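You operate a simulated robot arm through the tools that you are given. There is no shell and no other tool. Be economical: measure what you need, move in short steps, check, and stop when the job is done.

You run a simulated robot arm. Do the job below in one go: nothing can be reset, and whatever is moved stays where it is left.

JOB
Put things in order on the top of the cream table. At the end: the white bottle from the top of the cream table stands on top of the blue tin (marked "WAX"); the purple coupling stands on top of the red block; the green bag stands where the white bottle stood; the yellow padlock stands on top of the beige tan block; whatever was shut is shut again. Leave all else as you found it, and nothing knocked over.
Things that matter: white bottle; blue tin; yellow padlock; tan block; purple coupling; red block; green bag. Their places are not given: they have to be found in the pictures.

The check looks at the end state, three seconds after you hand in, the way a careful person would. Anything else that was tipped, shoved, dropped, spilled or broken makes it a failure.

ROBOT AND FRAMES
A 7-joint arm with a two-finger parallel gripper, fixed in place. Base frame: the origin is at the foot of the arm, x ahead of it, y to its left, z up; the work surface is at about z = 900. Readings come in mm, rad, newtons and seconds.
With the tool pointing down near the work surface it reaches from about 300 to 680 mm from the base axis. Its first joint turns from -1.152 to 1.152 rad. Payload 1.57 kg.
Tool frame: the origin (TCP) lies between the finger pads and is the grasp point; the fingertips stand 30 mm ahead of it; z points along the fingers, y is the line along which they close. The gripper opens to 110 mm. The fingers are 24 mm wide and 12 mm thick; the gripper's body (48 by 112 mm) begins 78 mm behind the TCP.
Orientation is that of the tool frame in the base frame, as a unit quaternion [x, y, z, w]. With the fingers straight down and closing along the base's y, the tool's x points along the base's -x, its y along +y and its z along -z.

CONTROLS
- The arm moves only by the tool servo_tool. Its argument "series" is one flat list of numbers, 7 for each row, row after row: the turn, a rotation vector about the tool's x, y, z in rad, then the shift along the tool's x, y, z in cm, then the gripper command, from -1 (fully open) to 1 (shut), values between in proportion. In form: [ax, ay, az, x, y, z, fingers, ax, ay, az, x, y, z, fingers, ...]. A call has 1 to 20 rows; each row shifts and turns the commanded pose from where the row before left it, along the tool's axes as they then stand. Rows are played at 5 a second. More than 50 mm and 0.15 rad between two rows, or a gripper value outside its range, and nothing of the call is played. Where a pose cannot be reached the arm comes as near as it can. A force on the tool above 40 N (or 10 N above the force at the start of the call, whichever is more), or a blocked arm, ends the call early, and 0.2 s more pass. The fingers move at their own pace (about 108 mm/s each) and stop on an object; they squeeze with about 34 N. The grip force told is the motor's: it shows also when the fingers shut on nothing. Time passes only in rows, and 0.2 s behind the last, so rows that do not move let the fingers close. It gives the time, the measured TCP pose, the force on the tool (base axes), the opening and the grip force at its end, in the units of the frame above (readings bear some noise).
- Cameras (640 x 400 px; columns grow to the right, rows downward): "scene" is fixed at [178.7, -407.9, 1402.3]; the picture's right is [0.61, -0.79, 0.00], its down [-0.46, -0.36, -0.81] and it looks along [0.64, 0.50, -0.58] (base axes); focal length 249 px, centre (320, 200). "wrist" rides on the gripper at [-36, 0, -80] in the tool frame; the picture's right is [0.00, -1.00, 0.00], its down [0.97, 0.00, -0.24] and it looks along [0.24, 0.00, 0.97] (tool axes); focal length 218 px, centre (320, 200).
- capture(camera): a new picture of that camera. No time passes.
- locate(camera, pixels): there is no depth. For up to 12 entries [column, row, z] of the newest picture of that camera ("zoom" is the newest enlarged one), the place [x, y] in the base frame at which the ray of that pixel passes the height z, good to about 2 mm. No time passes.
- close_up(camera, box): a new picture of the part [left, top, right, bottom] of that camera's present view, enlarged. No time passes.
- job_done(): hands the job in; it is judged then, once.

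Keep the steps short. Do not move on a guess: measure, check each grasp and each placing, and mend mistakes. In all there are 80 turns and 34 pictures (those below and enlarged ones count). Leave the gripper open and the arm clear of the work at the hand-in unless told otherwise, and finish with a single line.

The tools are called after ">>>" as a command line: name --argument value ..., lists and objects as JSON in quotes. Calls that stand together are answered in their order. servo_tool: Moves the arm, as the interface text tells. Its arguments: {"type":"object","properties":{"series":{"type":"array","items":{"type":"number"}}},"required":["series"]} The other tools are called the same way: capture (camera) takes a picture; locate (camera, pixels) gives the place at which the rays of pixels pass given heights; close_up (camera, box) takes an enlarged picture of a part of a camera's view; job_done () hands the job in.

At the start:

```text
time: 0.0
tool_pos: [342.8, 93.4, 1242.1]
tool_rot: [0.0, 1.0, 0.0, 0.0]
force: [0.0, 0.2, -1.1]
width: 110.1
grasp_force: 0.0
```

scene: 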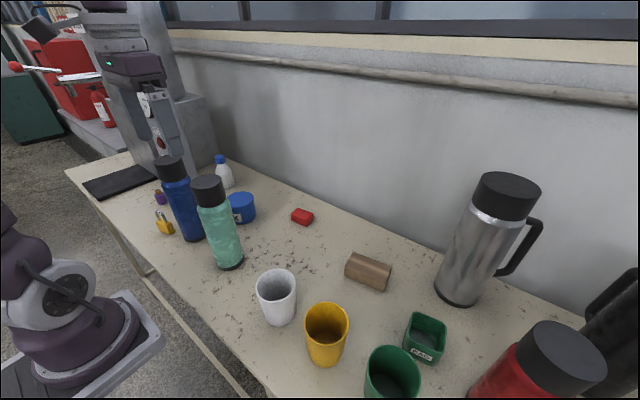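
wrist: 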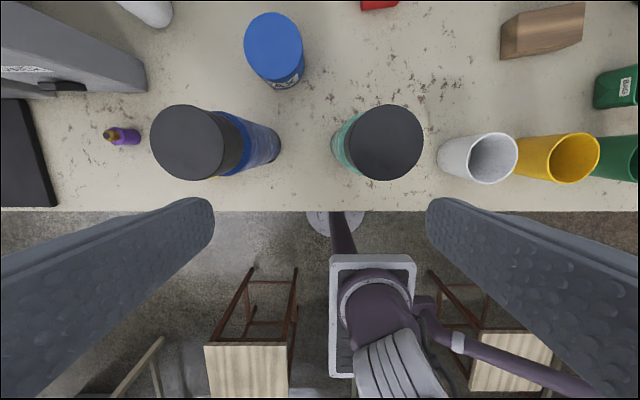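

I see the bottles, the tin, the red block and the green box. I'll enlarge the scene to identify the small things.

>>> close_up --camera "scene" --box '[70, 130, 330, 290]'

>>> close_up --camera "scene" --box '[240, 230, 500, 400]'

```text
2.46 times, centred on (200, 210) of scene
```

zoom: 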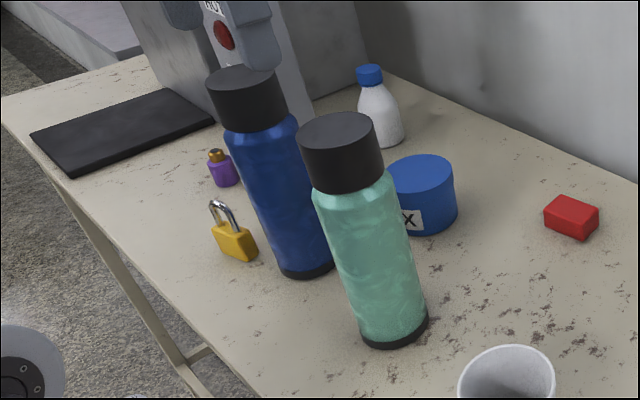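

```text
2.35 times, centred on (370, 315) of scene
```

zoom: 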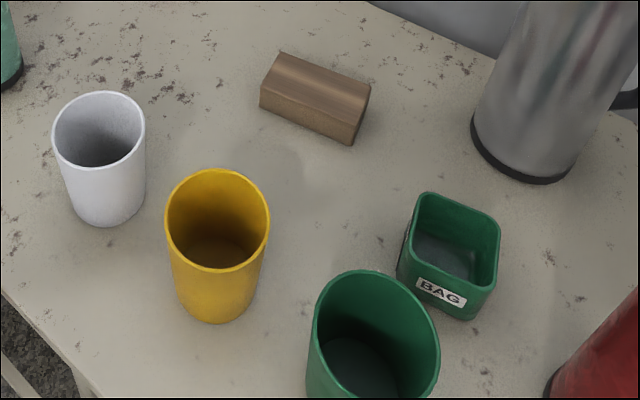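

The box at (425,338) is labelled BAG. I need a top view of the right half: moving at the present height (well above everything) to about x=520, y=-130.

>>> servo_tool --series '[0, 0, 0, -3, -3.5, 0, -1, 0, 0, 0, -3, -3.5, 0, -1, 0, 0, 0, -3, -3.5, 0, -1, 0, 0, 0, -3, -3.5, 0, -1, 0, 0, 0, -3, -3.5, 0, -1, 0, 0, 0, -3, -3.5, 0, -1, 0, 0, 0, 0, 0, 0, -1]'

>>> capture --camera "wrist"

```text
time: 1.6
tool_pos: [529.0, -118.2, 1241.8]
tool_rot: [0.0, 1.0, 0.0, 0.0]
force: [0.1, -0.6, 0.6]
width: 110.2
grasp_force: 0.0
```

```text
29 pictures are left
```

wrist: 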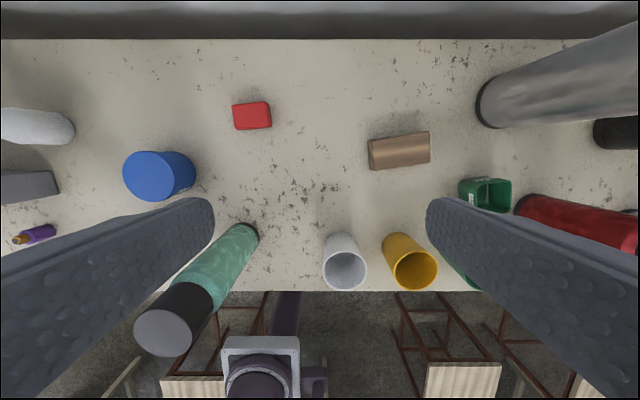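

Enlarging the block/green box part, and the left part.

>>> close_up --camera "wrist" --box '[350, 110, 530, 222]'

```text
3.56 times, centred on (440, 166) of wrist
```

zoom: 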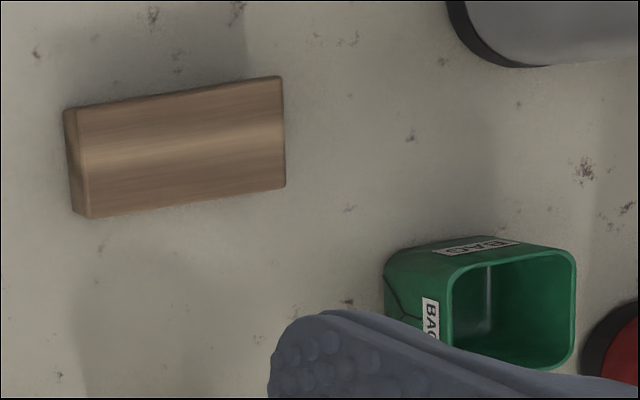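

Measuring block and bag in this enlarged picture at several heights.

>>> locate --camera "zoom" --pixels '[[78, 108, 940], [280, 77, 940], [285, 187, 940], [90, 217, 940], [64, 112, 900], [72, 211, 900], [386, 268, 900], [388, 318, 900], [452, 268, 960], [575, 255, 960], [573, 350, 960], [450, 345, 960]]'

>>> close_up --camera "scene" --box '[330, 230, 470, 380]'

```text
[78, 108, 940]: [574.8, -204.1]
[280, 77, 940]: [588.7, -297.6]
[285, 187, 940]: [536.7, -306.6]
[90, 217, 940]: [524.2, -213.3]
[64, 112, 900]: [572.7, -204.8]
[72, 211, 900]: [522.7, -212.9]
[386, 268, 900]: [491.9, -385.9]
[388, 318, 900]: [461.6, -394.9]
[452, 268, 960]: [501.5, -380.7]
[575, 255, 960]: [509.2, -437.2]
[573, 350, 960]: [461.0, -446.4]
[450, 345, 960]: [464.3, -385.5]
```

```text
2.67 times, centred on (400, 305) of scene
```

zoom: 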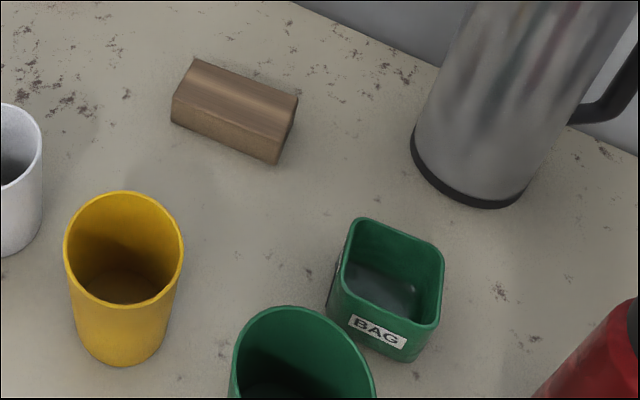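

Cross-checking heights from the scene camera.

>>> locate --camera "zoom" --pixels '[[193, 59, 940], [297, 96, 940], [278, 163, 900], [172, 122, 900], [356, 220, 960], [443, 252, 960], [428, 328, 960], [342, 288, 960], [408, 361, 900], [328, 307, 900], [356, 220, 950], [428, 328, 950]]'

```text
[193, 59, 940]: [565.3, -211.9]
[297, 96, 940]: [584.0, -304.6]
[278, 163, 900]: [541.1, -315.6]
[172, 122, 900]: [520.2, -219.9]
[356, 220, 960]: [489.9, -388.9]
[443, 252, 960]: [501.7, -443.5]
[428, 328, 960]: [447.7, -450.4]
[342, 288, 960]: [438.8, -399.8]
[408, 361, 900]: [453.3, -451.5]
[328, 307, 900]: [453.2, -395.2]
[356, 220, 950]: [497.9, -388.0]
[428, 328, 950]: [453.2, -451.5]
```

Bag rim is about z=950, centre about (478,-420); block top about 932, centre (556,-255). Now to the left side: moving to about (480,120) at the same height.

>>> servo_tool --series '[0, 0, 0, 1, 4.8, 0, -1, 0, 0, 0, 1, 4.8, 0, -1, 0, 0, 0, 1, 4.8, 0, -1, 0, 0, 0, 1, 4.8, 0, -1, 0, 0, 0, 1, 4.8, 0, -1, 0, 0, 0, 0, 0, 0, -1]'

>>> capture --camera "wrist"

```text
time: 3.0
tool_pos: [470.0, 124.5, 1239.8]
tool_rot: [0.0, 1.0, 0.0, 0.0]
force: [-0.1, 0.2, -1.3]
width: 110.0
grasp_force: 0.2
```

```text
26 pictures are left
```

wrist: 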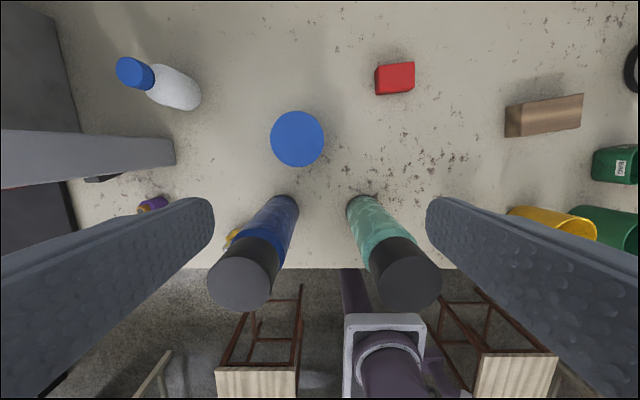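

Enlarging the left-top part for bottle, tin, coupling, red block.

>>> close_up --camera "wrist" --box '[80, 40, 340, 210]'

>>> locate --camera "wrist" --pixels '[[297, 139, 950], [271, 139, 950], [324, 139, 950], [297, 111, 950], [297, 166, 950], [376, 67, 920], [413, 62, 920], [415, 89, 920], [379, 94, 920], [128, 69, 1000], [180, 90, 920], [176, 163, 1000]]'

>>> locate --camera "scene" --pixels '[[239, 200, 950], [228, 199, 950], [255, 198, 950], [241, 193, 950], [303, 208, 920], [313, 215, 920], [291, 212, 920], [306, 224, 900], [224, 187, 900], [220, 156, 1000], [160, 198, 920], [160, 203, 900]]'

```text
2.35 times, centred on (210, 125) of wrist
```

zoom: 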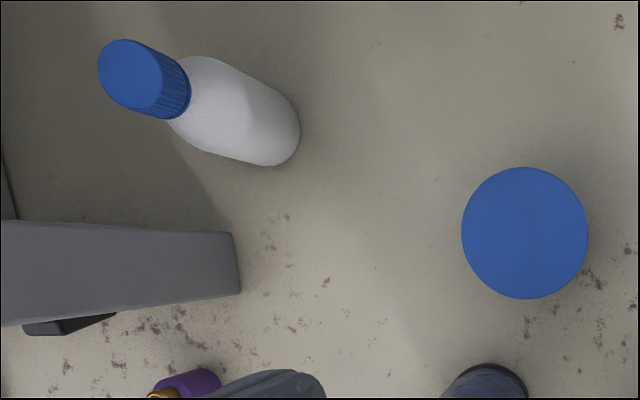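

```text
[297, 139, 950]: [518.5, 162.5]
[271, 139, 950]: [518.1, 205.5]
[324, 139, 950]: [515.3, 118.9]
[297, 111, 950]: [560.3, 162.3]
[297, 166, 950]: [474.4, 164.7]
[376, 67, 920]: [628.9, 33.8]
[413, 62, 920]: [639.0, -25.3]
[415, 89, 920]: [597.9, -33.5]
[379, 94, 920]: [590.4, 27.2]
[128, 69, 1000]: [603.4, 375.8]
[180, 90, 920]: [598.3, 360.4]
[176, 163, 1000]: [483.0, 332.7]
```

```text
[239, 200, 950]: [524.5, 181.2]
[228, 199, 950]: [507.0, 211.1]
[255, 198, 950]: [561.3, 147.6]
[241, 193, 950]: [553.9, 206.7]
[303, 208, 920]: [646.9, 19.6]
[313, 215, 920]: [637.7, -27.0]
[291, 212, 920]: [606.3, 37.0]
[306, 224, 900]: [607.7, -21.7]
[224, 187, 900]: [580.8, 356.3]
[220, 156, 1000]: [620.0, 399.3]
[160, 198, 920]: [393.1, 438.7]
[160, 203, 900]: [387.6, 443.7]
```

Tin is about (517,162), red block about (615,0), bottle about (597,362) with its cap near z 1014. The machine near the bottle matters for clearance, so I look at it.

>>> close_up --camera "scene" --box '[70, 20, 270, 220]'

>>> servo_tool --series '[0, 0, 0, 0, 4.8, 0, -1, 0, 0, 0, 0, 4.8, 0, -1, 0, 0, 0, 0, 3.5, 0, -1, 0, 0, 0, 0, 0, 0, -1]'

>>> capture --camera "wrist"

```text
2.00 times, centred on (170, 120) of scene
```

zoom: 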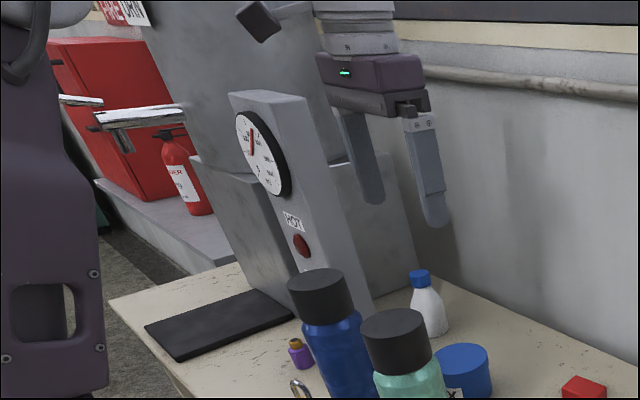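

```text
time: 4.0
tool_pos: [471.9, 252.9, 1240.1]
tool_rot: [0.001, 1.0, 0.0, 0.0]
force: [-0.1, -0.4, -0.6]
width: 110.0
grasp_force: 0.1
```

```text
23 pictures are left
```

wrist: 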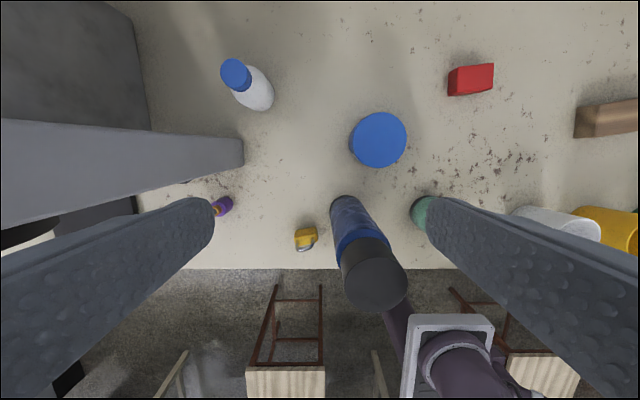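

Now measuring everything from this view.

>>> locate --camera "wrist" --pixels '[[243, 138, 900], [244, 166, 900], [150, 130, 900], [105, 0, 900], [236, 72, 1014], [259, 96, 900], [378, 139, 966], [350, 139, 966], [406, 139, 966], [306, 238, 910], [222, 205, 910], [136, 212, 900]]'

>>> close_up --camera "wrist" --box '[195, 50, 335, 255]'

```text
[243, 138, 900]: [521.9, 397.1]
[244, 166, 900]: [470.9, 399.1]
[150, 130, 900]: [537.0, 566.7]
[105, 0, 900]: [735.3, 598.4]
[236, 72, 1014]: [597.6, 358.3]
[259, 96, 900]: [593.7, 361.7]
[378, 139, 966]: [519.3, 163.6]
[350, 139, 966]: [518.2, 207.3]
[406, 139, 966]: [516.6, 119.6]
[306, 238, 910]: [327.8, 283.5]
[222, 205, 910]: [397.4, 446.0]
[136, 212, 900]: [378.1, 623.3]
```

```text
1.95 times, centred on (265, 152) of wrist
```

zoom: 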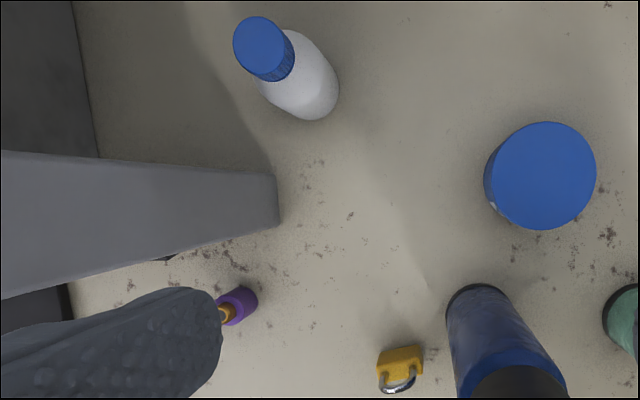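

Coupling (397,446), padlock (328,283), column occupies x 471–522, y≥397 (tall), bottle (596.5,359.5). I move above the bottle, staying high, to see if that spot is reachable.

>>> servo_tool --series '[0, 0, 0, -3.12, 2.67, 0, -1, 0, 0, 0, -3.12, 2.67, 0, -1, 0, 0, 0, -3.12, 2.67, 0, -1, 0, 0, 0, -3.12, 2.67, 0, -1, 0, 0, 0, 0, 0, 0, -1, 0, 0, 0, 0, 0, 0, -1]'

```text
time: 5.4
tool_pos: [486.1, 285.9, 1225.5]
tool_rot: [-0.001, 1.0, 0.0, 0.001]
force: [-0.9, -0.6, 0.0]
width: 109.8
grasp_force: 0.0
out of reach, approached as far as the arm can: row 1, 2, 3, 4
```

That height limits reach to ~565. Descending 10 cm, tips stay above 1100, and read where it goes.

>>> servo_tool --series '[0, 0, 0, 0, 0, 3, -1, 0, 0, 0, 0, 0, 3, -1, 0, 0, 0, 0, 0, 3, -1, 0, 0, 0, 0, 0, 0, -1]'

```text
time: 6.4
tool_pos: [485.5, 285.3, 1134.3]
tool_rot: [0.0, 1.0, 0.0, 0.0]
force: [-0.3, 0.2, 0.5]
width: 110.1
grasp_force: 0.0
```

The command restarts from the reached pose. Now outward at z≈1134.

>>> servo_tool --series '[0, 0, 0, -2.8, 1.85, 0, -1, 0, 0, 0, -2.8, 1.85, 0, -1, 0, 0, 0, -2.8, 1.85, 0, -1, 0, 0, 0, -2.7, 1.85, 0, -1, 0, 0, 0, 0, 0, 0, -1]'

>>> capture --camera "wrist"

```text
time: 7.6
tool_pos: [541.1, 312.4, 1129.3]
tool_rot: [0.001, 1.0, -0.002, -0.002]
force: [0.3, -0.5, 0.7]
width: 109.9
grasp_force: 0.1
out of reach, approached as far as the arm can: row 2, 3, 4
```

```text
21 pictures are left
```

wrist: 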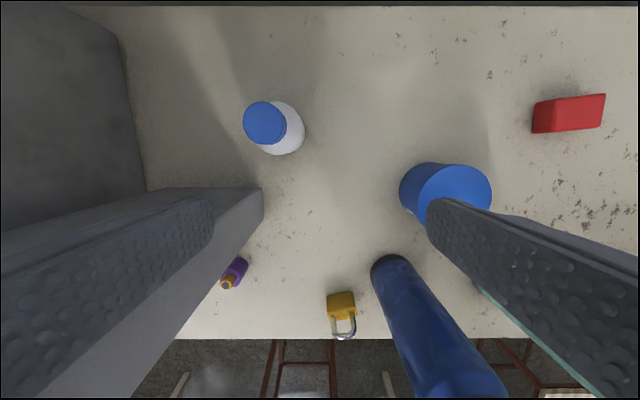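

Reach grows when lower, but the bottle lies at ~697 mm. Plan: yaw the tool so it can lean outward (about the closing axis, keeps pads vertical) while the gripper body stays away from the column. First yaw by 1.2 rad, shift to (567,285), down to 1040.

>>> servo_tool --series '[0, 0, -0.12, 0, 0, 0, -1, 0, 0, -0.12, 0, 0, 0, -1, 0, 0, -0.12, 0, 0, 0, -1, 0, 0, -0.12, 0, 0, 0, -1, 0, 0, -0.12, 0, 0, 0, -1, 0, 0, -0.12, 0, 0, 0, -1, 0, 0, -0.12, 0, 0, 0, -1, 0, 0, -0.12, 0, 0, 0, -1, 0, 0, -0.12, 0, 0, 0, -1, 0, 0, -0.12, 0, 0, 0, -1, 0, 0, 0, 0, 0, 3, -1, 0, 0, 0, 0.53, -1.13, 3, -1, 0, 0, 0, 1.05, -2.27, 3, -1, 0, 0, 0, 0, 0, 0, -1]'

```text
time: 10.6
tool_pos: [567.4, 287.8, 1037.4]
tool_rot: [-0.565, 0.825, -0.001, 0.001]
force: [0.2, -0.1, -0.6]
width: 110.1
grasp_force: 0.0
```

Now lean 0.15 rad outward and go down to z≈957, still ~77 mm short of the bottle, then look.

>>> servo_tool --series '[0, -0.075, 0, 0, 0, 0, -1, 0, -0.075, 0, 0, 0, 0, -1, 0, 0, 0, 0.6, 0, 3.95, -1, 0, 0, 0, 0.6, 0, 3.95, -1, 0, 0, 0, 0, 0, 0, -1]'

>>> capture --camera "wrist"

>>> close_up --camera "scene" --box '[70, 70, 270, 240]'

```text
time: 11.8
tool_pos: [564.7, 288.2, 958.7]
tool_rot: [-0.564, 0.822, 0.042, 0.062]
force: [0.2, 0.0, -0.1]
width: 109.9
grasp_force: 0.0
```

```text
20 pictures are left
```

wrist: 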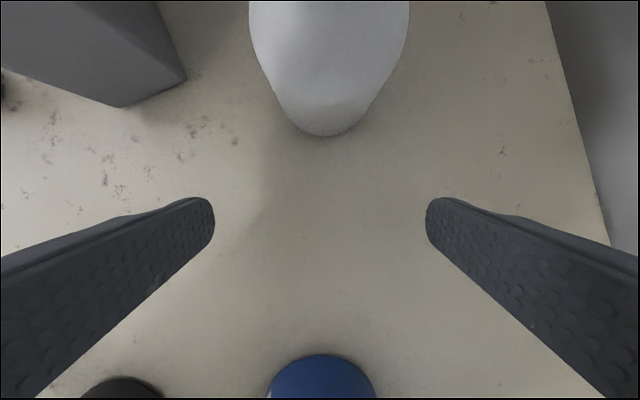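

```text
2.35 times, centred on (170, 155) of scene
```

zoom: 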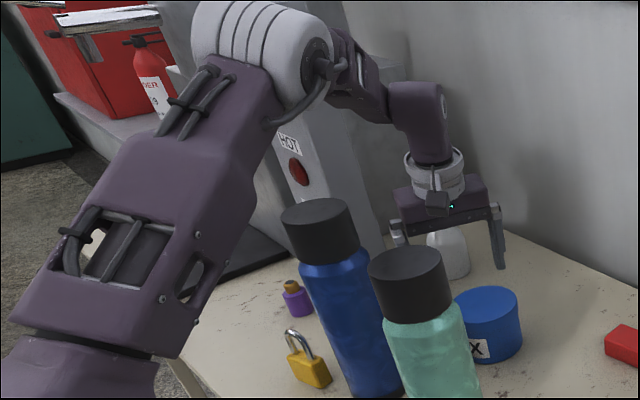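

The bottle is nearly centred (column ~329) between the fingers. Sliding outward 78 mm, 4 mm sideways.

>>> servo_tool --series '[0, 0, 0, -1.93, -0.1, 0.29, -1, 0, 0, 0, -1.93, -0.1, 0.29, -1, 0, 0, 0, -1.93, -0.1, 0.29, -1, 0, 0, 0, -1.93, -0.1, 0.29, -1, 0, 0, 0, 0, 0, 0, -1]'

>>> capture --camera "wrist"

```text
time: 13.0
tool_pos: [598.8, 360.5, 958.9]
tool_rot: [-0.563, 0.823, 0.043, 0.062]
force: [0.6, -0.1, -0.6]
width: 110.2
grasp_force: 0.1
```

```text
18 pictures are left
```

wrist: 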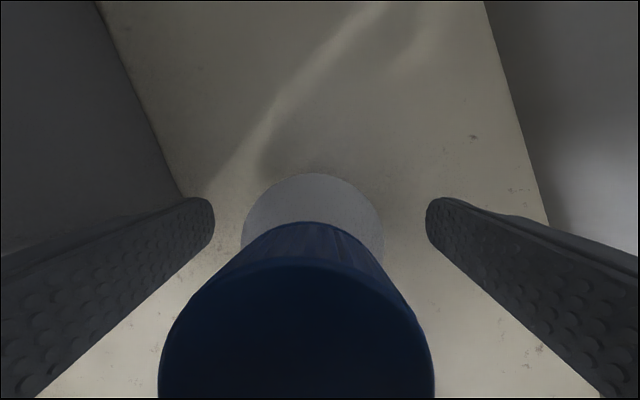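

Bottle is within 3 mm of centre. Closing, then checking.

>>> servo_tool --series '[0, 0, 0, 0, 0, 0, 1, 0, 0, 0, 0, 0, 0, 1, 0, 0, 0, 0, 0, 0, 1, 0, 0, 0, 0, 0, 0, 1]'

```text
time: 14.0
tool_pos: [598.4, 359.9, 959.2]
tool_rot: [-0.563, 0.823, 0.041, 0.062]
force: [0.8, 0.0, -0.2]
width: 55.3
grasp_force: 33.8
```

Gripped (55 mm, 34 N). Lifting 10 cm while drawing back inward.

>>> servo_tool --series '[0, 0, 0, -0.3, 0, -1.98, 1, 0, 0, 0, -0.3, 0, -1.98, 1, 0, 0, 0, 2.27, 0, -2.37, 1, 0, 0, 0, 2.27, 0, -2.37, 1, 0, 0, 0, 2.27, 0, -2.37, 1, 0, 0, 0, 0, 0, 0, 1]'

>>> capture --camera "scene"

```text
time: 15.4
tool_pos: [573.1, 282.9, 1062.4]
tool_rot: [-0.563, 0.823, 0.042, 0.062]
force: [-0.4, 0.0, -1.4]
width: 55.1
grasp_force: 34.1
```

```text
17 pictures are left
```

scene: 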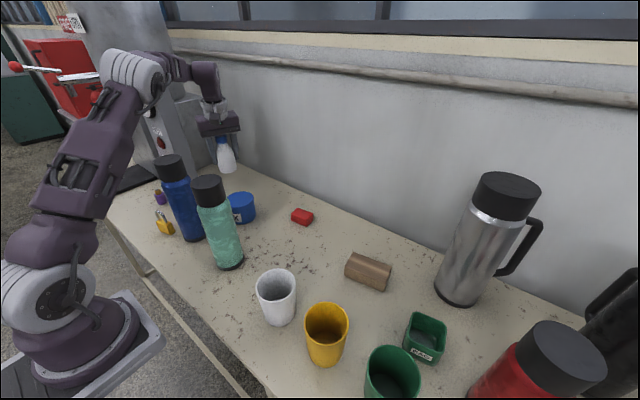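

Bottle hangs upright. Moving over the tin (518.5,163) at the same height; blue bottle (392,193) stays clear.

>>> servo_tool --series '[0, 0, 0, 3.25, 0.19, -0.49, 1, 0, 0, 0, 3.25, 0.19, -0.49, 1, 0, 0, 0, 3.25, 0.19, -0.49, 1, 0, 0, 0, 3.25, 0.19, -0.49, 1, 0, 0, 0, 0, 0, 0, 1]'

>>> close_up --camera "scene" --box '[150, 90, 330, 240]'

```text
time: 16.6
tool_pos: [516.5, 165.5, 1058.3]
tool_rot: [-0.563, 0.823, 0.043, 0.062]
force: [0.6, 0.9, -1.8]
width: 55.1
grasp_force: 33.5
```

```text
2.67 times, centred on (240, 165) of scene
```

zoom: 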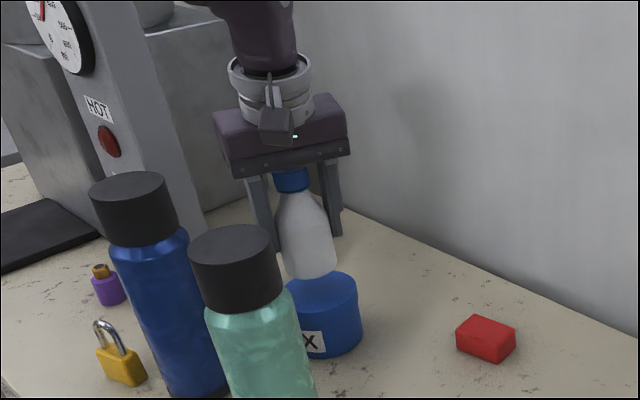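

Bottle is above the tin. Lowering 27 mm, expect contact around TCP z 1026.

>>> servo_tool --series '[0, 0, 0, 0.2, -0.05, 1.33, 1, 0, 0, 0, 0.2, -0.05, 1.33, 1, 0, 0, 0, 0, 0, 0, 1]'

>>> close_up --camera "scene" --box '[200, 130, 300, 230]'

```text
time: 17.4
tool_pos: [517.3, 164.9, 1029.5]
tool_rot: [-0.564, 0.823, 0.042, 0.062]
force: [0.9, -1.2, -0.5]
width: 55.3
grasp_force: 33.8
```

```text
4.00 times, centred on (250, 180) of scene
```

zoom: 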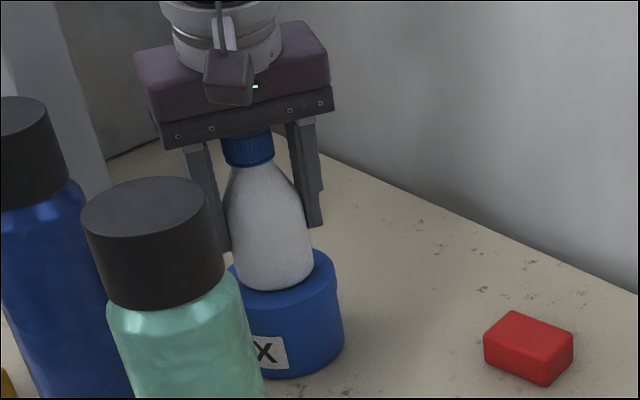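

Nearly touching. Small steps down, reading the force.

>>> servo_tool --series '[0, 0, 0, 0.03, 0, 0.2, 1, 0, 0, 0, 0, 0, 0, 1]'

>>> servo_tool --series '[0, 0, 0, 0.02, 0, 0.15, 1, 0, 0, 0, 0, 0, 0, 1]'

```text
time: 18.0
tool_pos: [518.3, 164.9, 1029.4]
tool_rot: [-0.563, 0.823, 0.042, 0.062]
force: [-3.6, -1.2, 7.5]
width: 55.3
grasp_force: 33.9
```

```text
time: 18.6
tool_pos: [519.2, 165.5, 1027.5]
tool_rot: [-0.563, 0.823, 0.042, 0.063]
force: [-5.0, 1.1, 30.2]
width: 55.2
grasp_force: 33.7
```

Contact (tin top ≈ 970). Easing up 2 mm, then opening.

>>> servo_tool --series '[0, 0, 0, -0.03, 0, -0.22, 1, 0, 0, 0, 0, 0, 0, 1]'

>>> servo_tool --series '[0, 0, 0, 0, 0, 0, 0.3, 0, 0, 0, 0, 0, 0, -0.3, 0, 0, 0, 0, 0, 0, -1, 0, 0, 0, 0, 0, 0, -1]'

>>> capture --camera "wrist"

```text
time: 19.2
tool_pos: [518.2, 164.4, 1028.1]
tool_rot: [-0.563, 0.823, 0.042, 0.061]
force: [0.2, 0.6, 1.5]
width: 55.1
grasp_force: 33.6
```

```text
time: 20.2
tool_pos: [519.9, 164.1, 1029.0]
tool_rot: [-0.563, 0.823, 0.042, 0.062]
force: [-0.1, -0.4, 0.2]
width: 110.4
grasp_force: 0.1
```

```text
14 pictures are left
```

wrist: 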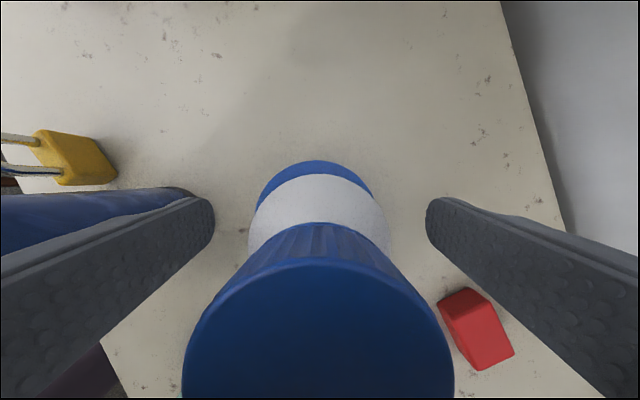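

Bottle stands on the tin with its cap free. Rising straight up, un-leaning, and turning the yaw back.

>>> servo_tool --series '[0, 0, 0, -0.547, 0, -3.63, -1, 0, 0, 0, -0.547, 0, -3.63, -1, 0, 0, 0, -0.547, 0, -3.63, -1, 0, 0.075, 0, 0, 0, 0, -1, 0, 0.075, 0, 0, 0, 0, -1, 0, 0, 0, 0, 0, -3, -1, 0, 0, 0, 0, 0, -3, -1, 0, 0, 0.12, 0, 0, 0, -1, 0, 0, 0.12, 0, 0, 0, -1, 0, 0, 0.12, 0, 0, 0, -1, 0, 0, 0.12, 0, 0, 0, -1, 0, 0, 0.12, 0, 0, 0, -1, 0, 0, 0.12, 0, 0, 0, -1, 0, 0, 0.12, 0, 0, 0, -1, 0, 0, 0.12, 0, 0, 0, -1, 0, 0, 0.12, 0, 0, 0, -1, 0, 0, 0.12, 0, 0, 0, -1, 0, 0, 0, 0, 0, 0, -1]'

```text
time: 24.0
tool_pos: [519.3, 165.5, 1200.0]
tool_rot: [0.001, 1.0, -0.001, 0.0]
force: [0.0, -0.1, -0.8]
width: 109.8
grasp_force: 0.0
```

Moving around the blue bottle to a viewing spot at (380,420), z 1200.

>>> servo_tool --series '[0, 0, 0, 3.18, 2.5, 0, -1, 0, 0, 0, 3.18, 2.5, 0, -1, 0, 0, 0, 3.18, 2.5, 0, -1, 0, 0, 0, 3.18, 2.5, 0, -1, 0, 0, 0, 3.18, 2.5, 0, -1, 0, 0, 0, -0.67, 4.33, 0, -1, 0, 0, 0, -0.67, 4.33, 0, -1, 0, 0, 0, -0.67, 4.33, 0, -1, 0, 0, 0, 0, 0, 0, -1]'

>>> close_up --camera "wrist" --box '[200, 80, 440, 240]'

```text
time: 26.0
tool_pos: [372.7, 415.6, 1200.3]
tool_rot: [-0.01, 1.0, -0.005, 0.003]
force: [0.3, 0.1, 0.0]
width: 110.0
grasp_force: 0.0
out of reach, approached as far as the arm can: row 8
```

```text
2.50 times, centred on (320, 160) of wrist
```

zoom: 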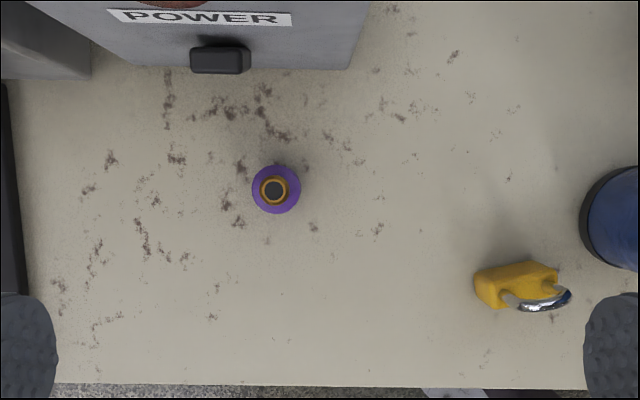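

Clear view: coupling at zoom (274,188), padlock (515,285), power switch at (220,60).

>>> locate --camera "zoom" --pixels '[[274, 190, 940], [274, 188, 920], [276, 212, 905], [252, 188, 920], [301, 188, 920], [220, 74, 920], [476, 275, 925], [555, 263, 925], [482, 306, 925], [562, 290, 925], [545, 303, 960], [150, 65, 900]]'

>>> locate --camera "scene" --pixels '[[157, 191, 940], [157, 191, 930], [160, 197, 915], [165, 234, 900], [172, 232, 900], [160, 213, 950], [160, 213, 960]]'

```text
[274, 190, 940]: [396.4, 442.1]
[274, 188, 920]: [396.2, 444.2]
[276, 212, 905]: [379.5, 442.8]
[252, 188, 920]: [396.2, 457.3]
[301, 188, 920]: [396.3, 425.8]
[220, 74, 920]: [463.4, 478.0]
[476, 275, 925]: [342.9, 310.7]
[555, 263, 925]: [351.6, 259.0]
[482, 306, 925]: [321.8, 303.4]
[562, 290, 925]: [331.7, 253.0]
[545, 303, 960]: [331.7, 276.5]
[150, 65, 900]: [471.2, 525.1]
```

```text
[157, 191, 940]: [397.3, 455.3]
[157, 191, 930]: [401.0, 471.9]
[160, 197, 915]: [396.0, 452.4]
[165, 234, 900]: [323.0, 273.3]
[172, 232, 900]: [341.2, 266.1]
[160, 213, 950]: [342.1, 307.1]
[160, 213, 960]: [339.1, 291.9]
```

Coupling at (396,443), ~30 mm wide, top ≈946. Descending to z≈985 above it.

>>> servo_tool --series '[0, 0, 0.02, 0, 0, 4.3, -1, 0, 0, 0, 0, 0, 4.3, -1, 0, 0, 0, -1.18, 1.38, 4.3, -1, 0, 0, 0, -1.18, 1.38, 4.3, -1, 0, 0, 0, 0, 0, 4.3, -1, 0, 0, 0, 0, 0, 0, -1]'

```text
time: 27.4
tool_pos: [400.2, 447.0, 985.1]
tool_rot: [0.01, 1.0, 0.0, 0.0]
force: [-0.3, -0.5, 0.3]
width: 110.0
grasp_force: 0.1
```

Correct by −4/−4 mm and descend to z 936, then close.

>>> servo_tool --series '[0, 0, -0.02, 0.4, -0.4, 0, -1, 0, 0, 0, 0, 0, 2.45, -1, 0, 0, 0, 0, 0, 2.45, -1, 0, 0, 0, 0, 0, 0, -1, 0, 0, 0, 0, 0, 0, 1, 0, 0, 0, 0, 0, 0, 1, 0, 0, 0, 0, 0, 0, 1, 0, 0, 0, 0, 0, 0, 1]'

>>> capture --camera "wrist"

```text
time: 29.2
tool_pos: [398.9, 443.4, 936.0]
tool_rot: [0.0, 1.0, 0.0, -0.001]
force: [0.2, 0.1, 0.0]
width: 27.8
grasp_force: 34.0
```

```text
12 pictures are left
```

wrist: 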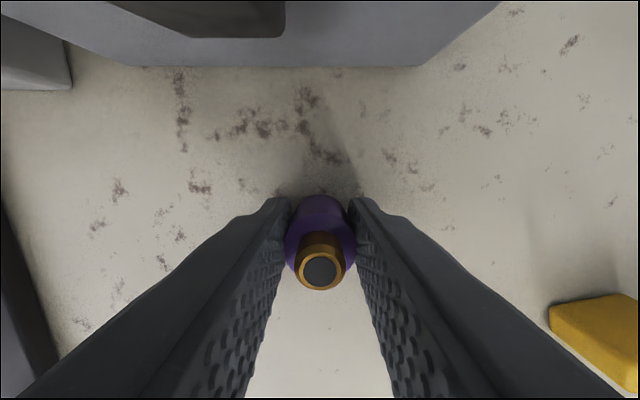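

Coupling held (27.8 mm), bottom 36 mm below TCP. Red block centre about (612.5,1), top ≈926. Lifting high and carrying over the bottles to (540,5), z 1190.

>>> servo_tool --series '[0, 0, 0, 0, 0, -4.23, 1, 0, 0, 0, 0, 0, -4.23, 1, 0, 0, 0, 0.85, -0.95, -4.23, 1, 0, 0, 0, 0.85, -0.95, -4.23, 1, 0, 0, 0, 0.85, -0.95, -4.23, 1, 0, 0, 0, 0.85, -0.95, -4.23, 1, 0, 0, 0, -1.64, -4.5, 0, 1, 0, 0, 0, -1.64, -4.5, 0, 1, 0, 0, 0, -1.64, -4.5, 0, 1, 0, 0, 0, -1.64, -4.5, 0, 1, 0, 0, 0, -1.64, -4.5, 0, 1, 0, 0, 0, -1.64, -4.5, 0, 1, 0, 0, 0, -1.64, -4.5, 0, 1, 0, 0, 0, -2, -2.83, 0, 1, 0, 0, 0, -2, -2.83, 0, 1, 0, 0, 0, -2, -2.83, 0, 1, 0, 0, 0, 0, 0, 0, 1]'

>>> capture --camera "wrist"

```text
time: 32.8
tool_pos: [543.2, 7.0, 1188.5]
tool_rot: [0.0, 1.0, 0.0, -0.001]
force: [0.0, -0.8, -1.4]
width: 27.6
grasp_force: 34.1
```

```text
11 pictures are left
```

wrist: 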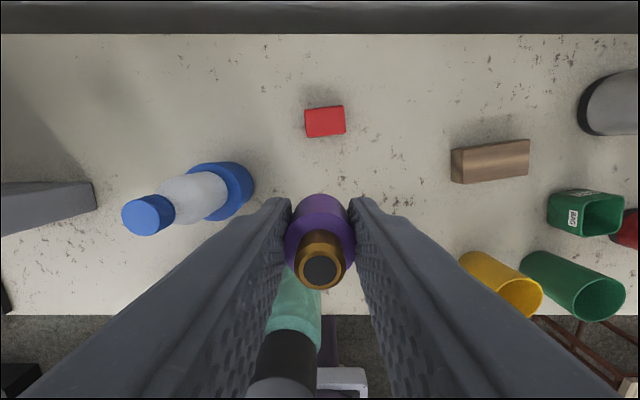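

Red block visible at (305..346,106..137). Measuring it once more, plus the tan block.

>>> locate --camera "wrist" --pixels '[[305, 111, 926], [343, 106, 926], [346, 132, 926], [307, 137, 926], [325, 121, 926], [452, 151, 932], [529, 140, 932], [529, 175, 932], [464, 183, 932]]'

```text
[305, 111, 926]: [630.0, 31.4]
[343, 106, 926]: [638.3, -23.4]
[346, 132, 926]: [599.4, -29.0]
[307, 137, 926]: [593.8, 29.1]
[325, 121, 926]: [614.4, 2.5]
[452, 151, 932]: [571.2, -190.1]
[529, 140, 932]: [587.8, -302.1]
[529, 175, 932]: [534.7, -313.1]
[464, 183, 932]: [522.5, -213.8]
```

Target TCP (617,2). Descend to 1100, go out, then down to 972.

>>> servo_tool --series '[0, 0, 0, 0, 0, 4.4, 1, 0, 0, 0, 0, 0, 4.4, 1, 0, 0, 0, -3.7, -0.25, 0, 1, 0, 0, 0, -3.7, -0.25, 0, 1, 0, 0, 0, 0, 0, 4.2, 1, 0, 0, 0, 0, 0, 4.2, 1, 0, 0, 0, 0, 0, 4.2, 1, 0, 0, 0, 0, 0, 0, 1]'

>>> close_up --camera "scene" --box '[250, 160, 350, 240]'

```text
time: 34.6
tool_pos: [616.6, 0.2, 974.2]
tool_rot: [0.0, 1.0, 0.0, -0.001]
force: [0.2, -0.3, -0.2]
width: 27.7
grasp_force: 34.3
```

```text
5.00 times, centred on (300, 200) of scene
```

zoom: 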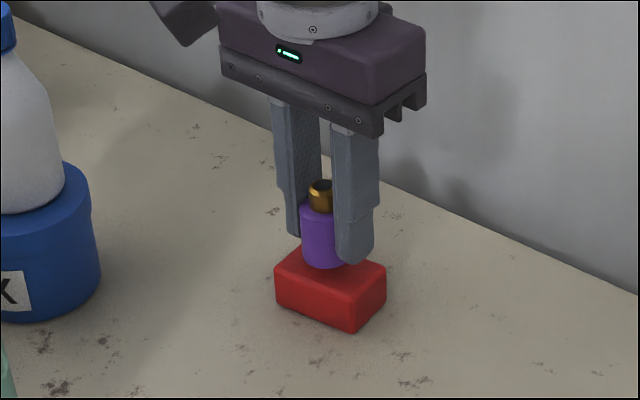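

Aligned over the block, gap ~10 mm. Lowering in steps with force readings.

>>> servo_tool --series '[0, 0, 0, 0, 0.1, 0.7, 1, 0, 0, 0, 0, 0, 0, 1]'

>>> servo_tool --series '[0, 0, 0, 0, 0, 0.2, 1, 0, 0, 0, 0, 0, 0, 1]'

>>> servo_tool --series '[0, 0, 0, 0, 0, 0.2, 1, 0, 0, 0, 0, 0, 0, 1]'

```text
time: 35.2
tool_pos: [616.5, 1.1, 967.5]
tool_rot: [0.0, 1.0, 0.0, 0.0]
force: [0.1, 0.5, -0.7]
width: 27.7
grasp_force: 33.9
```

```text
time: 35.8
tool_pos: [615.9, 0.9, 966.6]
tool_rot: [0.001, 1.0, 0.0, 0.0]
force: [0.1, 0.3, -1.9]
width: 27.7
grasp_force: 33.5
```

```text
time: 36.4
tool_pos: [616.0, 0.9, 964.7]
tool_rot: [-0.001, 1.0, 0.0, 0.001]
force: [-2.2, 3.0, 21.6]
width: 27.8
grasp_force: 33.5
```

Contact at ~965. Ease 1 mm up, open, and rise.

>>> servo_tool --series '[0, 0, 0, 0, 0, -0.1, 1, 0, 0, 0, 0, 0, 0, 0.6, 0, 0, 0, 0, 0, 0, 0.3, 0, 0, 0, 0, 0, 0, -0.2, 0, 0, 0, 0, 0, 0, -0.2, 0, 0, 0, 0, 0, -3, -0.2, 0, 0, 0, 0, 0, -4, -0.2, 0, 0, 0, 0, 0, -4, -0.2, 0, 0, 0, 0, 0, 0, -0.2]'

>>> capture --camera "wrist"

```text
time: 38.4
tool_pos: [616.7, 1.6, 1077.9]
tool_rot: [0.0, 1.0, 0.0, 0.0]
force: [0.2, 0.2, 0.0]
width: 66.1
grasp_force: 0.1
```

```text
9 pictures are left
```

wrist: 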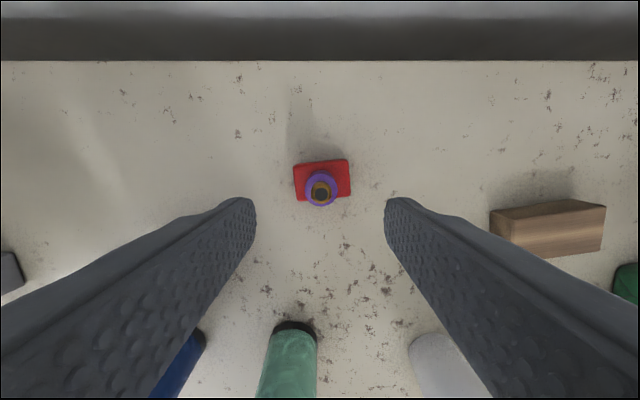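

Coupling stands centred on the red block. Now the padlock: rising over the bottles to about (355,305) then to z≈1100 for a look.

>>> servo_tool --series '[0, 0, 0, 1.93, 0.08, -3.8, -0.5, 0, 0, 0, 1.93, 0.08, -3.8, -0.5, 0, 0, 0, 1.93, 0.08, -3.8, -0.5, 0, 0, 0, 1.93, 0.08, -3.8, -0.5, 0, 0, 0, 2.31, 3.75, 0, -0.5, 0, 0, 0, 2.31, 3.75, 0, -0.5, 0, 0, 0, 2.31, 3.75, 0, -0.5, 0, 0, 0, 2.31, 3.75, 0, -0.5, 0, 0, 0, 2.31, 3.75, 0, -0.5, 0, 0, 0, 2.31, 3.75, 0, -0.5, 0, 0, 0, 2.31, 3.75, 0, -0.5, 0, 0, 0, 2.31, 3.75, 0, -0.5, 0, 0, 0, 0, 0, 4.3, -0.5, 0, 0, 0, 0, 0, 4.3, -0.5, 0, 0, 0, 0, 0, 4.3, -0.5, 0, 0, 0, 0, 0, 0, -0.5]'

>>> close_up --camera "wrist" --box '[240, 120, 440, 260]'

```text
time: 41.8
tool_pos: [352.2, 306.3, 1099.7]
tool_rot: [0.0, 1.0, 0.0, 0.0]
force: [-0.4, -0.7, 0.0]
width: 82.6
grasp_force: 0.0
```

```text
2.86 times, centred on (340, 190) of wrist
```

zoom: 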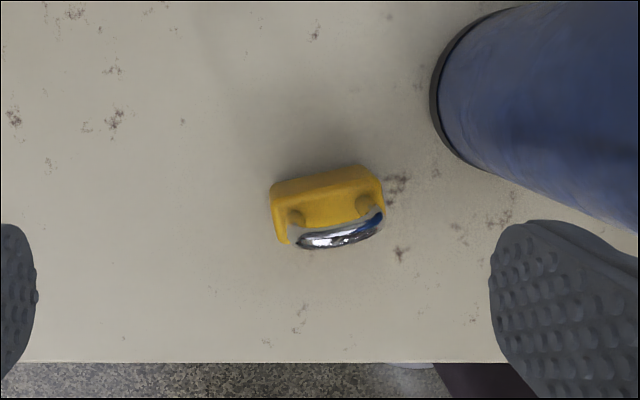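

Padlock upright, axis turned ~0.2 rad. Measuring.

>>> locate --camera "zoom" --pixels '[[293, 217, 932], [363, 203, 932], [340, 236, 960], [272, 188, 900], [368, 165, 900], [288, 244, 932], [385, 211, 932], [275, 206, 932], [378, 180, 932]]'

```text
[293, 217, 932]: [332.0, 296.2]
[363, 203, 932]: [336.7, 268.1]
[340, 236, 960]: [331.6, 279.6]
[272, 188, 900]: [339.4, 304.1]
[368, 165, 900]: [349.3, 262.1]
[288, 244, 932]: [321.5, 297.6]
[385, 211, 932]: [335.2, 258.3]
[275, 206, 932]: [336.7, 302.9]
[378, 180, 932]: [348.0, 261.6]
```

Padlock centre (335,281), width ~42. Aligning, turning 0.2 rad, descending to z 936 and closing.

>>> servo_tool --series '[0, 0, 0, 1.72, -2.53, 0, -0.5, 0, 0, -0.1, 0, 0, 0, -0.5, 0, 0, -0.1, 0, 0, 0, -0.5, 0, 0, 0, 0, 0, 4.1, -0.5, 0, 0, 0, 0, 0, 4.1, -0.5, 0, 0, 0, 0, 0, 4.1, -0.5, 0, 0, 0, 0, 0, 4.1, -0.5, 0, 0, 0, 0, 0, 0, -0.5]'

>>> servo_tool --series '[0, 0, 0, 0, 0, 0, 1, 0, 0, 0, 0, 0, 0, 1, 0, 0, 0, 0, 0, 0, 1, 0, 0, 0, 0, 0, 0, 1]'

>>> capture --camera "wrist"

```text
time: 43.1
tool_pos: [341.0, 283.9, 1004.5]
tool_rot: [-0.102, 0.995, 0.005, 0.009]
force: [-5.4, -0.3, 31.5]
width: 82.5
grasp_force: 0.0
stopped in row 6: the force on the tool passed its limit (the readings are from after the stop); the commanded pose is now the measured one
```

```text
time: 43.6
tool_pos: [340.3, 282.8, 1005.4]
tool_rot: [-0.102, 0.995, 0.003, 0.009]
force: [-2.6, 0.3, 14.0]
width: 28.8
grasp_force: 25.7
stopped in row 2: the force on the tool passed its limit (the readings are from after the stop); the commanded pose is now the measured one
```

```text
7 pictures are left
```

wrist: 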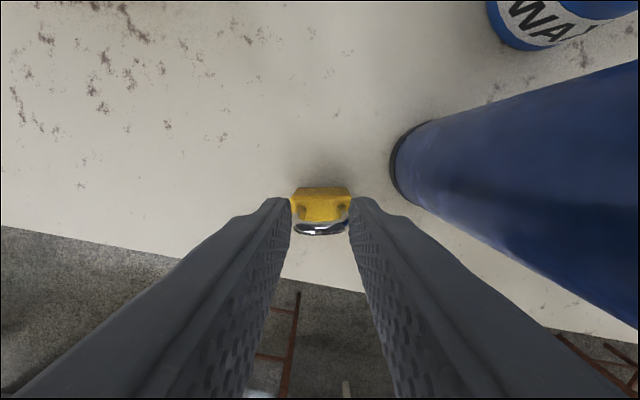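

Unexpected force at z≈1005, still 14 N up, before the fingers could touch the padlock. I must see what is touched.

>>> capture --camera "scene"

```text
6 pictures are left
```

scene: 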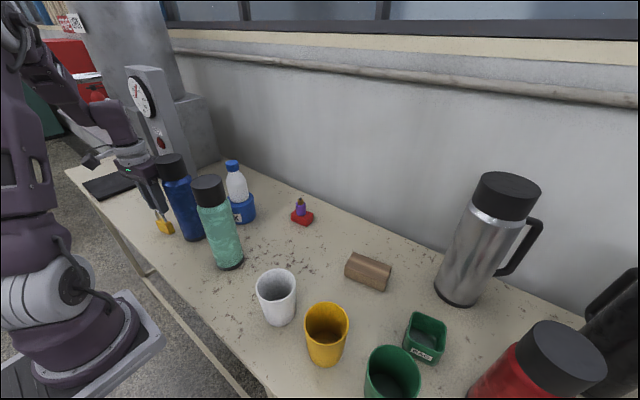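

Bottles are upright. Enlarging the gripper area to find the contact.

>>> close_up --camera "scene" --box '[70, 100, 230, 250]'

```text
2.67 times, centred on (150, 175) of scene
```

zoom: 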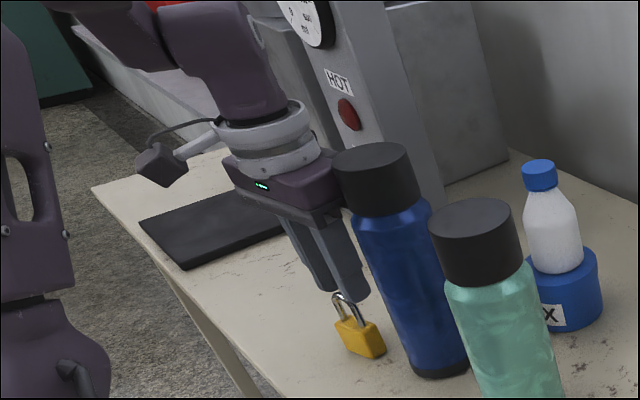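

The hand's corner (≈(375,233)) meets the blue bottle's cap side (bottle ≈(392,200), r 36). I open, rise straight up 8 cm, then lean the hand away from the bottle (0.3 rad about the closing axis).

>>> servo_tool --series '[0, 0, 0, 0, 0, 0, -0.3, 0, 0, 0, 0, 0, -1, -0.3, 0, 0, 0, 0, 0, -3, -0.3, 0, 0, 0, 0, 0, -4, -0.3, 0, 0, 0, 0, 0, 0, -0.3]'

>>> servo_tool --series '[0, -0.1, 0, 0, 0, 0, -0.3, 0, -0.1, 0, 0, 0, 0, -0.3, 0, -0.1, 0, 0, 0, 0, -0.3, 0, 0, 0, 0, 0, 0, -0.3, 0, 0, 0, 0, 0, 0, -0.3]'

```text
time: 44.8
tool_pos: [342.3, 284.5, 1086.5]
tool_rot: [-0.102, 0.995, 0.004, 0.007]
force: [-0.5, 0.1, 0.2]
width: 71.4
grasp_force: 0.0
```

```text
time: 46.0
tool_pos: [341.3, 282.9, 1085.0]
tool_rot: [-0.101, 0.982, 0.02, 0.156]
force: [-0.5, 0.0, 0.2]
width: 71.5
grasp_force: 0.2
```

Free of force. Descending in 2 cm steps to ~1005 at (333,281).

>>> servo_tool --series '[0, 0, 0, 1.98, 0, 3.57, -0.3, 0, 0, 0, 0.61, 0, 1.9, -0.3, 0, 0, 0, 0.61, 0, 1.9, -0.3, 0, 0, 0, 0, 0, 0, -0.3]'

```text
time: 47.0
tool_pos: [329.4, 281.4, 1004.6]
tool_rot: [-0.1, 0.983, 0.018, 0.156]
force: [0.2, -0.5, 0.5]
width: 71.6
grasp_force: 0.1
```

No contact now. Continuing to z≈944 in 2 cm rows.

>>> servo_tool --series '[0, 0, 0, 0.5, 0, 1.94, -0.3, 0, 0, 0, 0, 0, 0, -0.3, 0, 0, 0, 0.5, 0, 1.94, -0.3, 0, 0, 0, 0, 0, 0, -0.3, 0, 0, 0, 0.5, 0, 1.94, -0.3, 0, 0, 0, 0, 0, 0, -0.3]'

```text
time: 48.4
tool_pos: [336.7, 283.0, 945.5]
tool_rot: [-0.1, 0.982, 0.018, 0.157]
force: [-0.1, 0.6, -0.1]
width: 71.3
grasp_force: 0.1
```

Clear. Closing on the padlock.

>>> servo_tool --series '[0, 0, 0, 0, 0, 0, 1, 0, 0, 0, 0, 0, 0, 1, 0, 0, 0, 0, 0, 0, 1, 0, 0, 0, 0, 0, 0, 1]'

>>> capture --camera "wrist"

```text
time: 49.4
tool_pos: [337.8, 283.4, 944.9]
tool_rot: [-0.1, 0.982, 0.019, 0.156]
force: [0.0, 0.5, -0.4]
width: 44.1
grasp_force: 34.6
```

```text
4 pictures are left
```

wrist: 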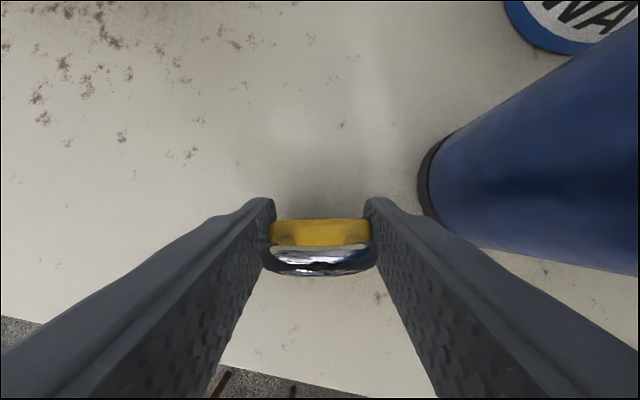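

Padlock held (44.1 mm), bottom ~45 mm below TCP. Lifting to ~1215 and carrying over to (470,-230).

>>> servo_tool --series '[0, 0, 0, -1.4, 0, -4.28, 1, 0, 0, 0, -1.4, 0, -4.28, 1, 0, 0, 0, -1.4, 0, -4.28, 1, 0, 0, 0, -1.4, 0, -4.28, 1, 0, 0, 0, -1.4, 0, -4.28, 1, 0, 0, 0, -1.4, 0, -4.28, 1, 0, 0, 0, -1.18, -4.05, 0.39, 1, 0, 0, 0, -1.18, -4.05, 0.39, 1, 0, 0, 0, -1.18, -4.05, 0.39, 1, 0, 0, 0, -1.18, -4.05, 0.39, 1, 0, 0, 0, -1.18, -4.05, 0.39, 1, 0, 0, 0, -1.18, -4.05, 0.39, 1, 0, 0, 0, 0.66, -4.09, -0.217, 1, 0, 0, 0, 0.66, -4.09, -0.217, 1, 0, 0, 0, 0.66, -4.09, -0.217, 1, 0, 0, 0, 0.66, -4.09, -0.217, 1, 0, 0, 0, 0.66, -4.09, -0.217, 1, 0, 0, 0, 0.66, -4.09, -0.217, 1, 0, 0, 0, 0.66, -4.09, -0.217, 1, 0, 0, 0, 0, 0, 0, 1]'

```text
time: 53.6
tool_pos: [468.3, -230.8, 1211.3]
tool_rot: [-0.1, 0.982, 0.019, 0.156]
force: [0.7, -0.3, -1.2]
width: 44.5
grasp_force: 33.7
```

Going down to ~1080, out over the block (559,-257), then to ~1000.

>>> servo_tool --series '[0, 0, 0, 1.35, 0, 4.12, 1, 0, 0, 0, 1.35, 0, 4.12, 1, 0, 0, 0, 1.35, 0, 4.12, 1, 0, 0, 0, -3.97, -2.19, 1.3, 1, 0, 0, 0, -3.97, -2.19, 1.3, 1, 0, 0, 0, 1.26, 0, 3.85, 1, 0, 0, 0, 1.26, 0, 3.85, 1, 0, 0, 0, 0, 0, 0, 1]'

>>> close_up --camera "scene" --box '[320, 190, 440, 310]'

```text
time: 55.4
tool_pos: [559.1, -257.0, 1002.2]
tool_rot: [-0.1, 0.983, 0.019, 0.155]
force: [0.0, 0.1, -1.8]
width: 44.4
grasp_force: 34.1
```

```text
3.33 times, centred on (380, 250) of scene
```

zoom: 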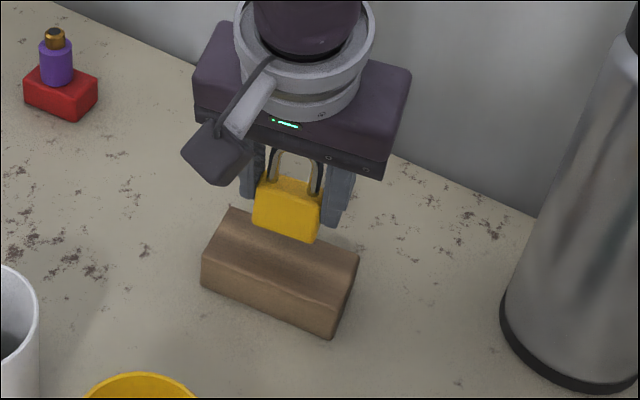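

Padlock is over the block's middle. Lowering 18 mm, then small steps.

>>> servo_tool --series '[0, 0, 0, 0.56, 0.3, 1.71, 1, 0, 0, 0, 0, 0, 0, 1]'

>>> servo_tool --series '[0, 0, 0, 0.06, 0, 0.19, 1, 0, 0, 0, 0, 0, 0, 1]'

>>> servo_tool --series '[0, 0, 0, 0.06, 0, 0.19, 1, 0, 0, 0, 0, 0, 0, 1]'

```text
time: 56.0
tool_pos: [559.3, -253.7, 984.3]
tool_rot: [-0.1, 0.982, 0.019, 0.156]
force: [-0.6, -0.1, -1.7]
width: 44.3
grasp_force: 34.1
```

```text
time: 56.6
tool_pos: [558.1, -253.5, 982.2]
tool_rot: [-0.1, 0.983, 0.019, 0.156]
force: [0.3, 0.1, -2.8]
width: 44.2
grasp_force: 33.9
```

```text
time: 57.2
tool_pos: [558.0, -254.0, 979.6]
tool_rot: [-0.1, 0.982, 0.018, 0.157]
force: [-1.1, 1.1, 3.2]
width: 44.3
grasp_force: 34.3
```

>>> servo_tool --series '[0, 0, 0, 0.03, 0, 0.1, 1, 0, 0, 0, 0, 0, 0, 1]'

```text
time: 57.8
tool_pos: [560.6, -254.4, 979.5]
tool_rot: [-0.1, 0.982, 0.017, 0.158]
force: [-5.0, 2.0, 17.7]
width: 44.2
grasp_force: 33.7
```

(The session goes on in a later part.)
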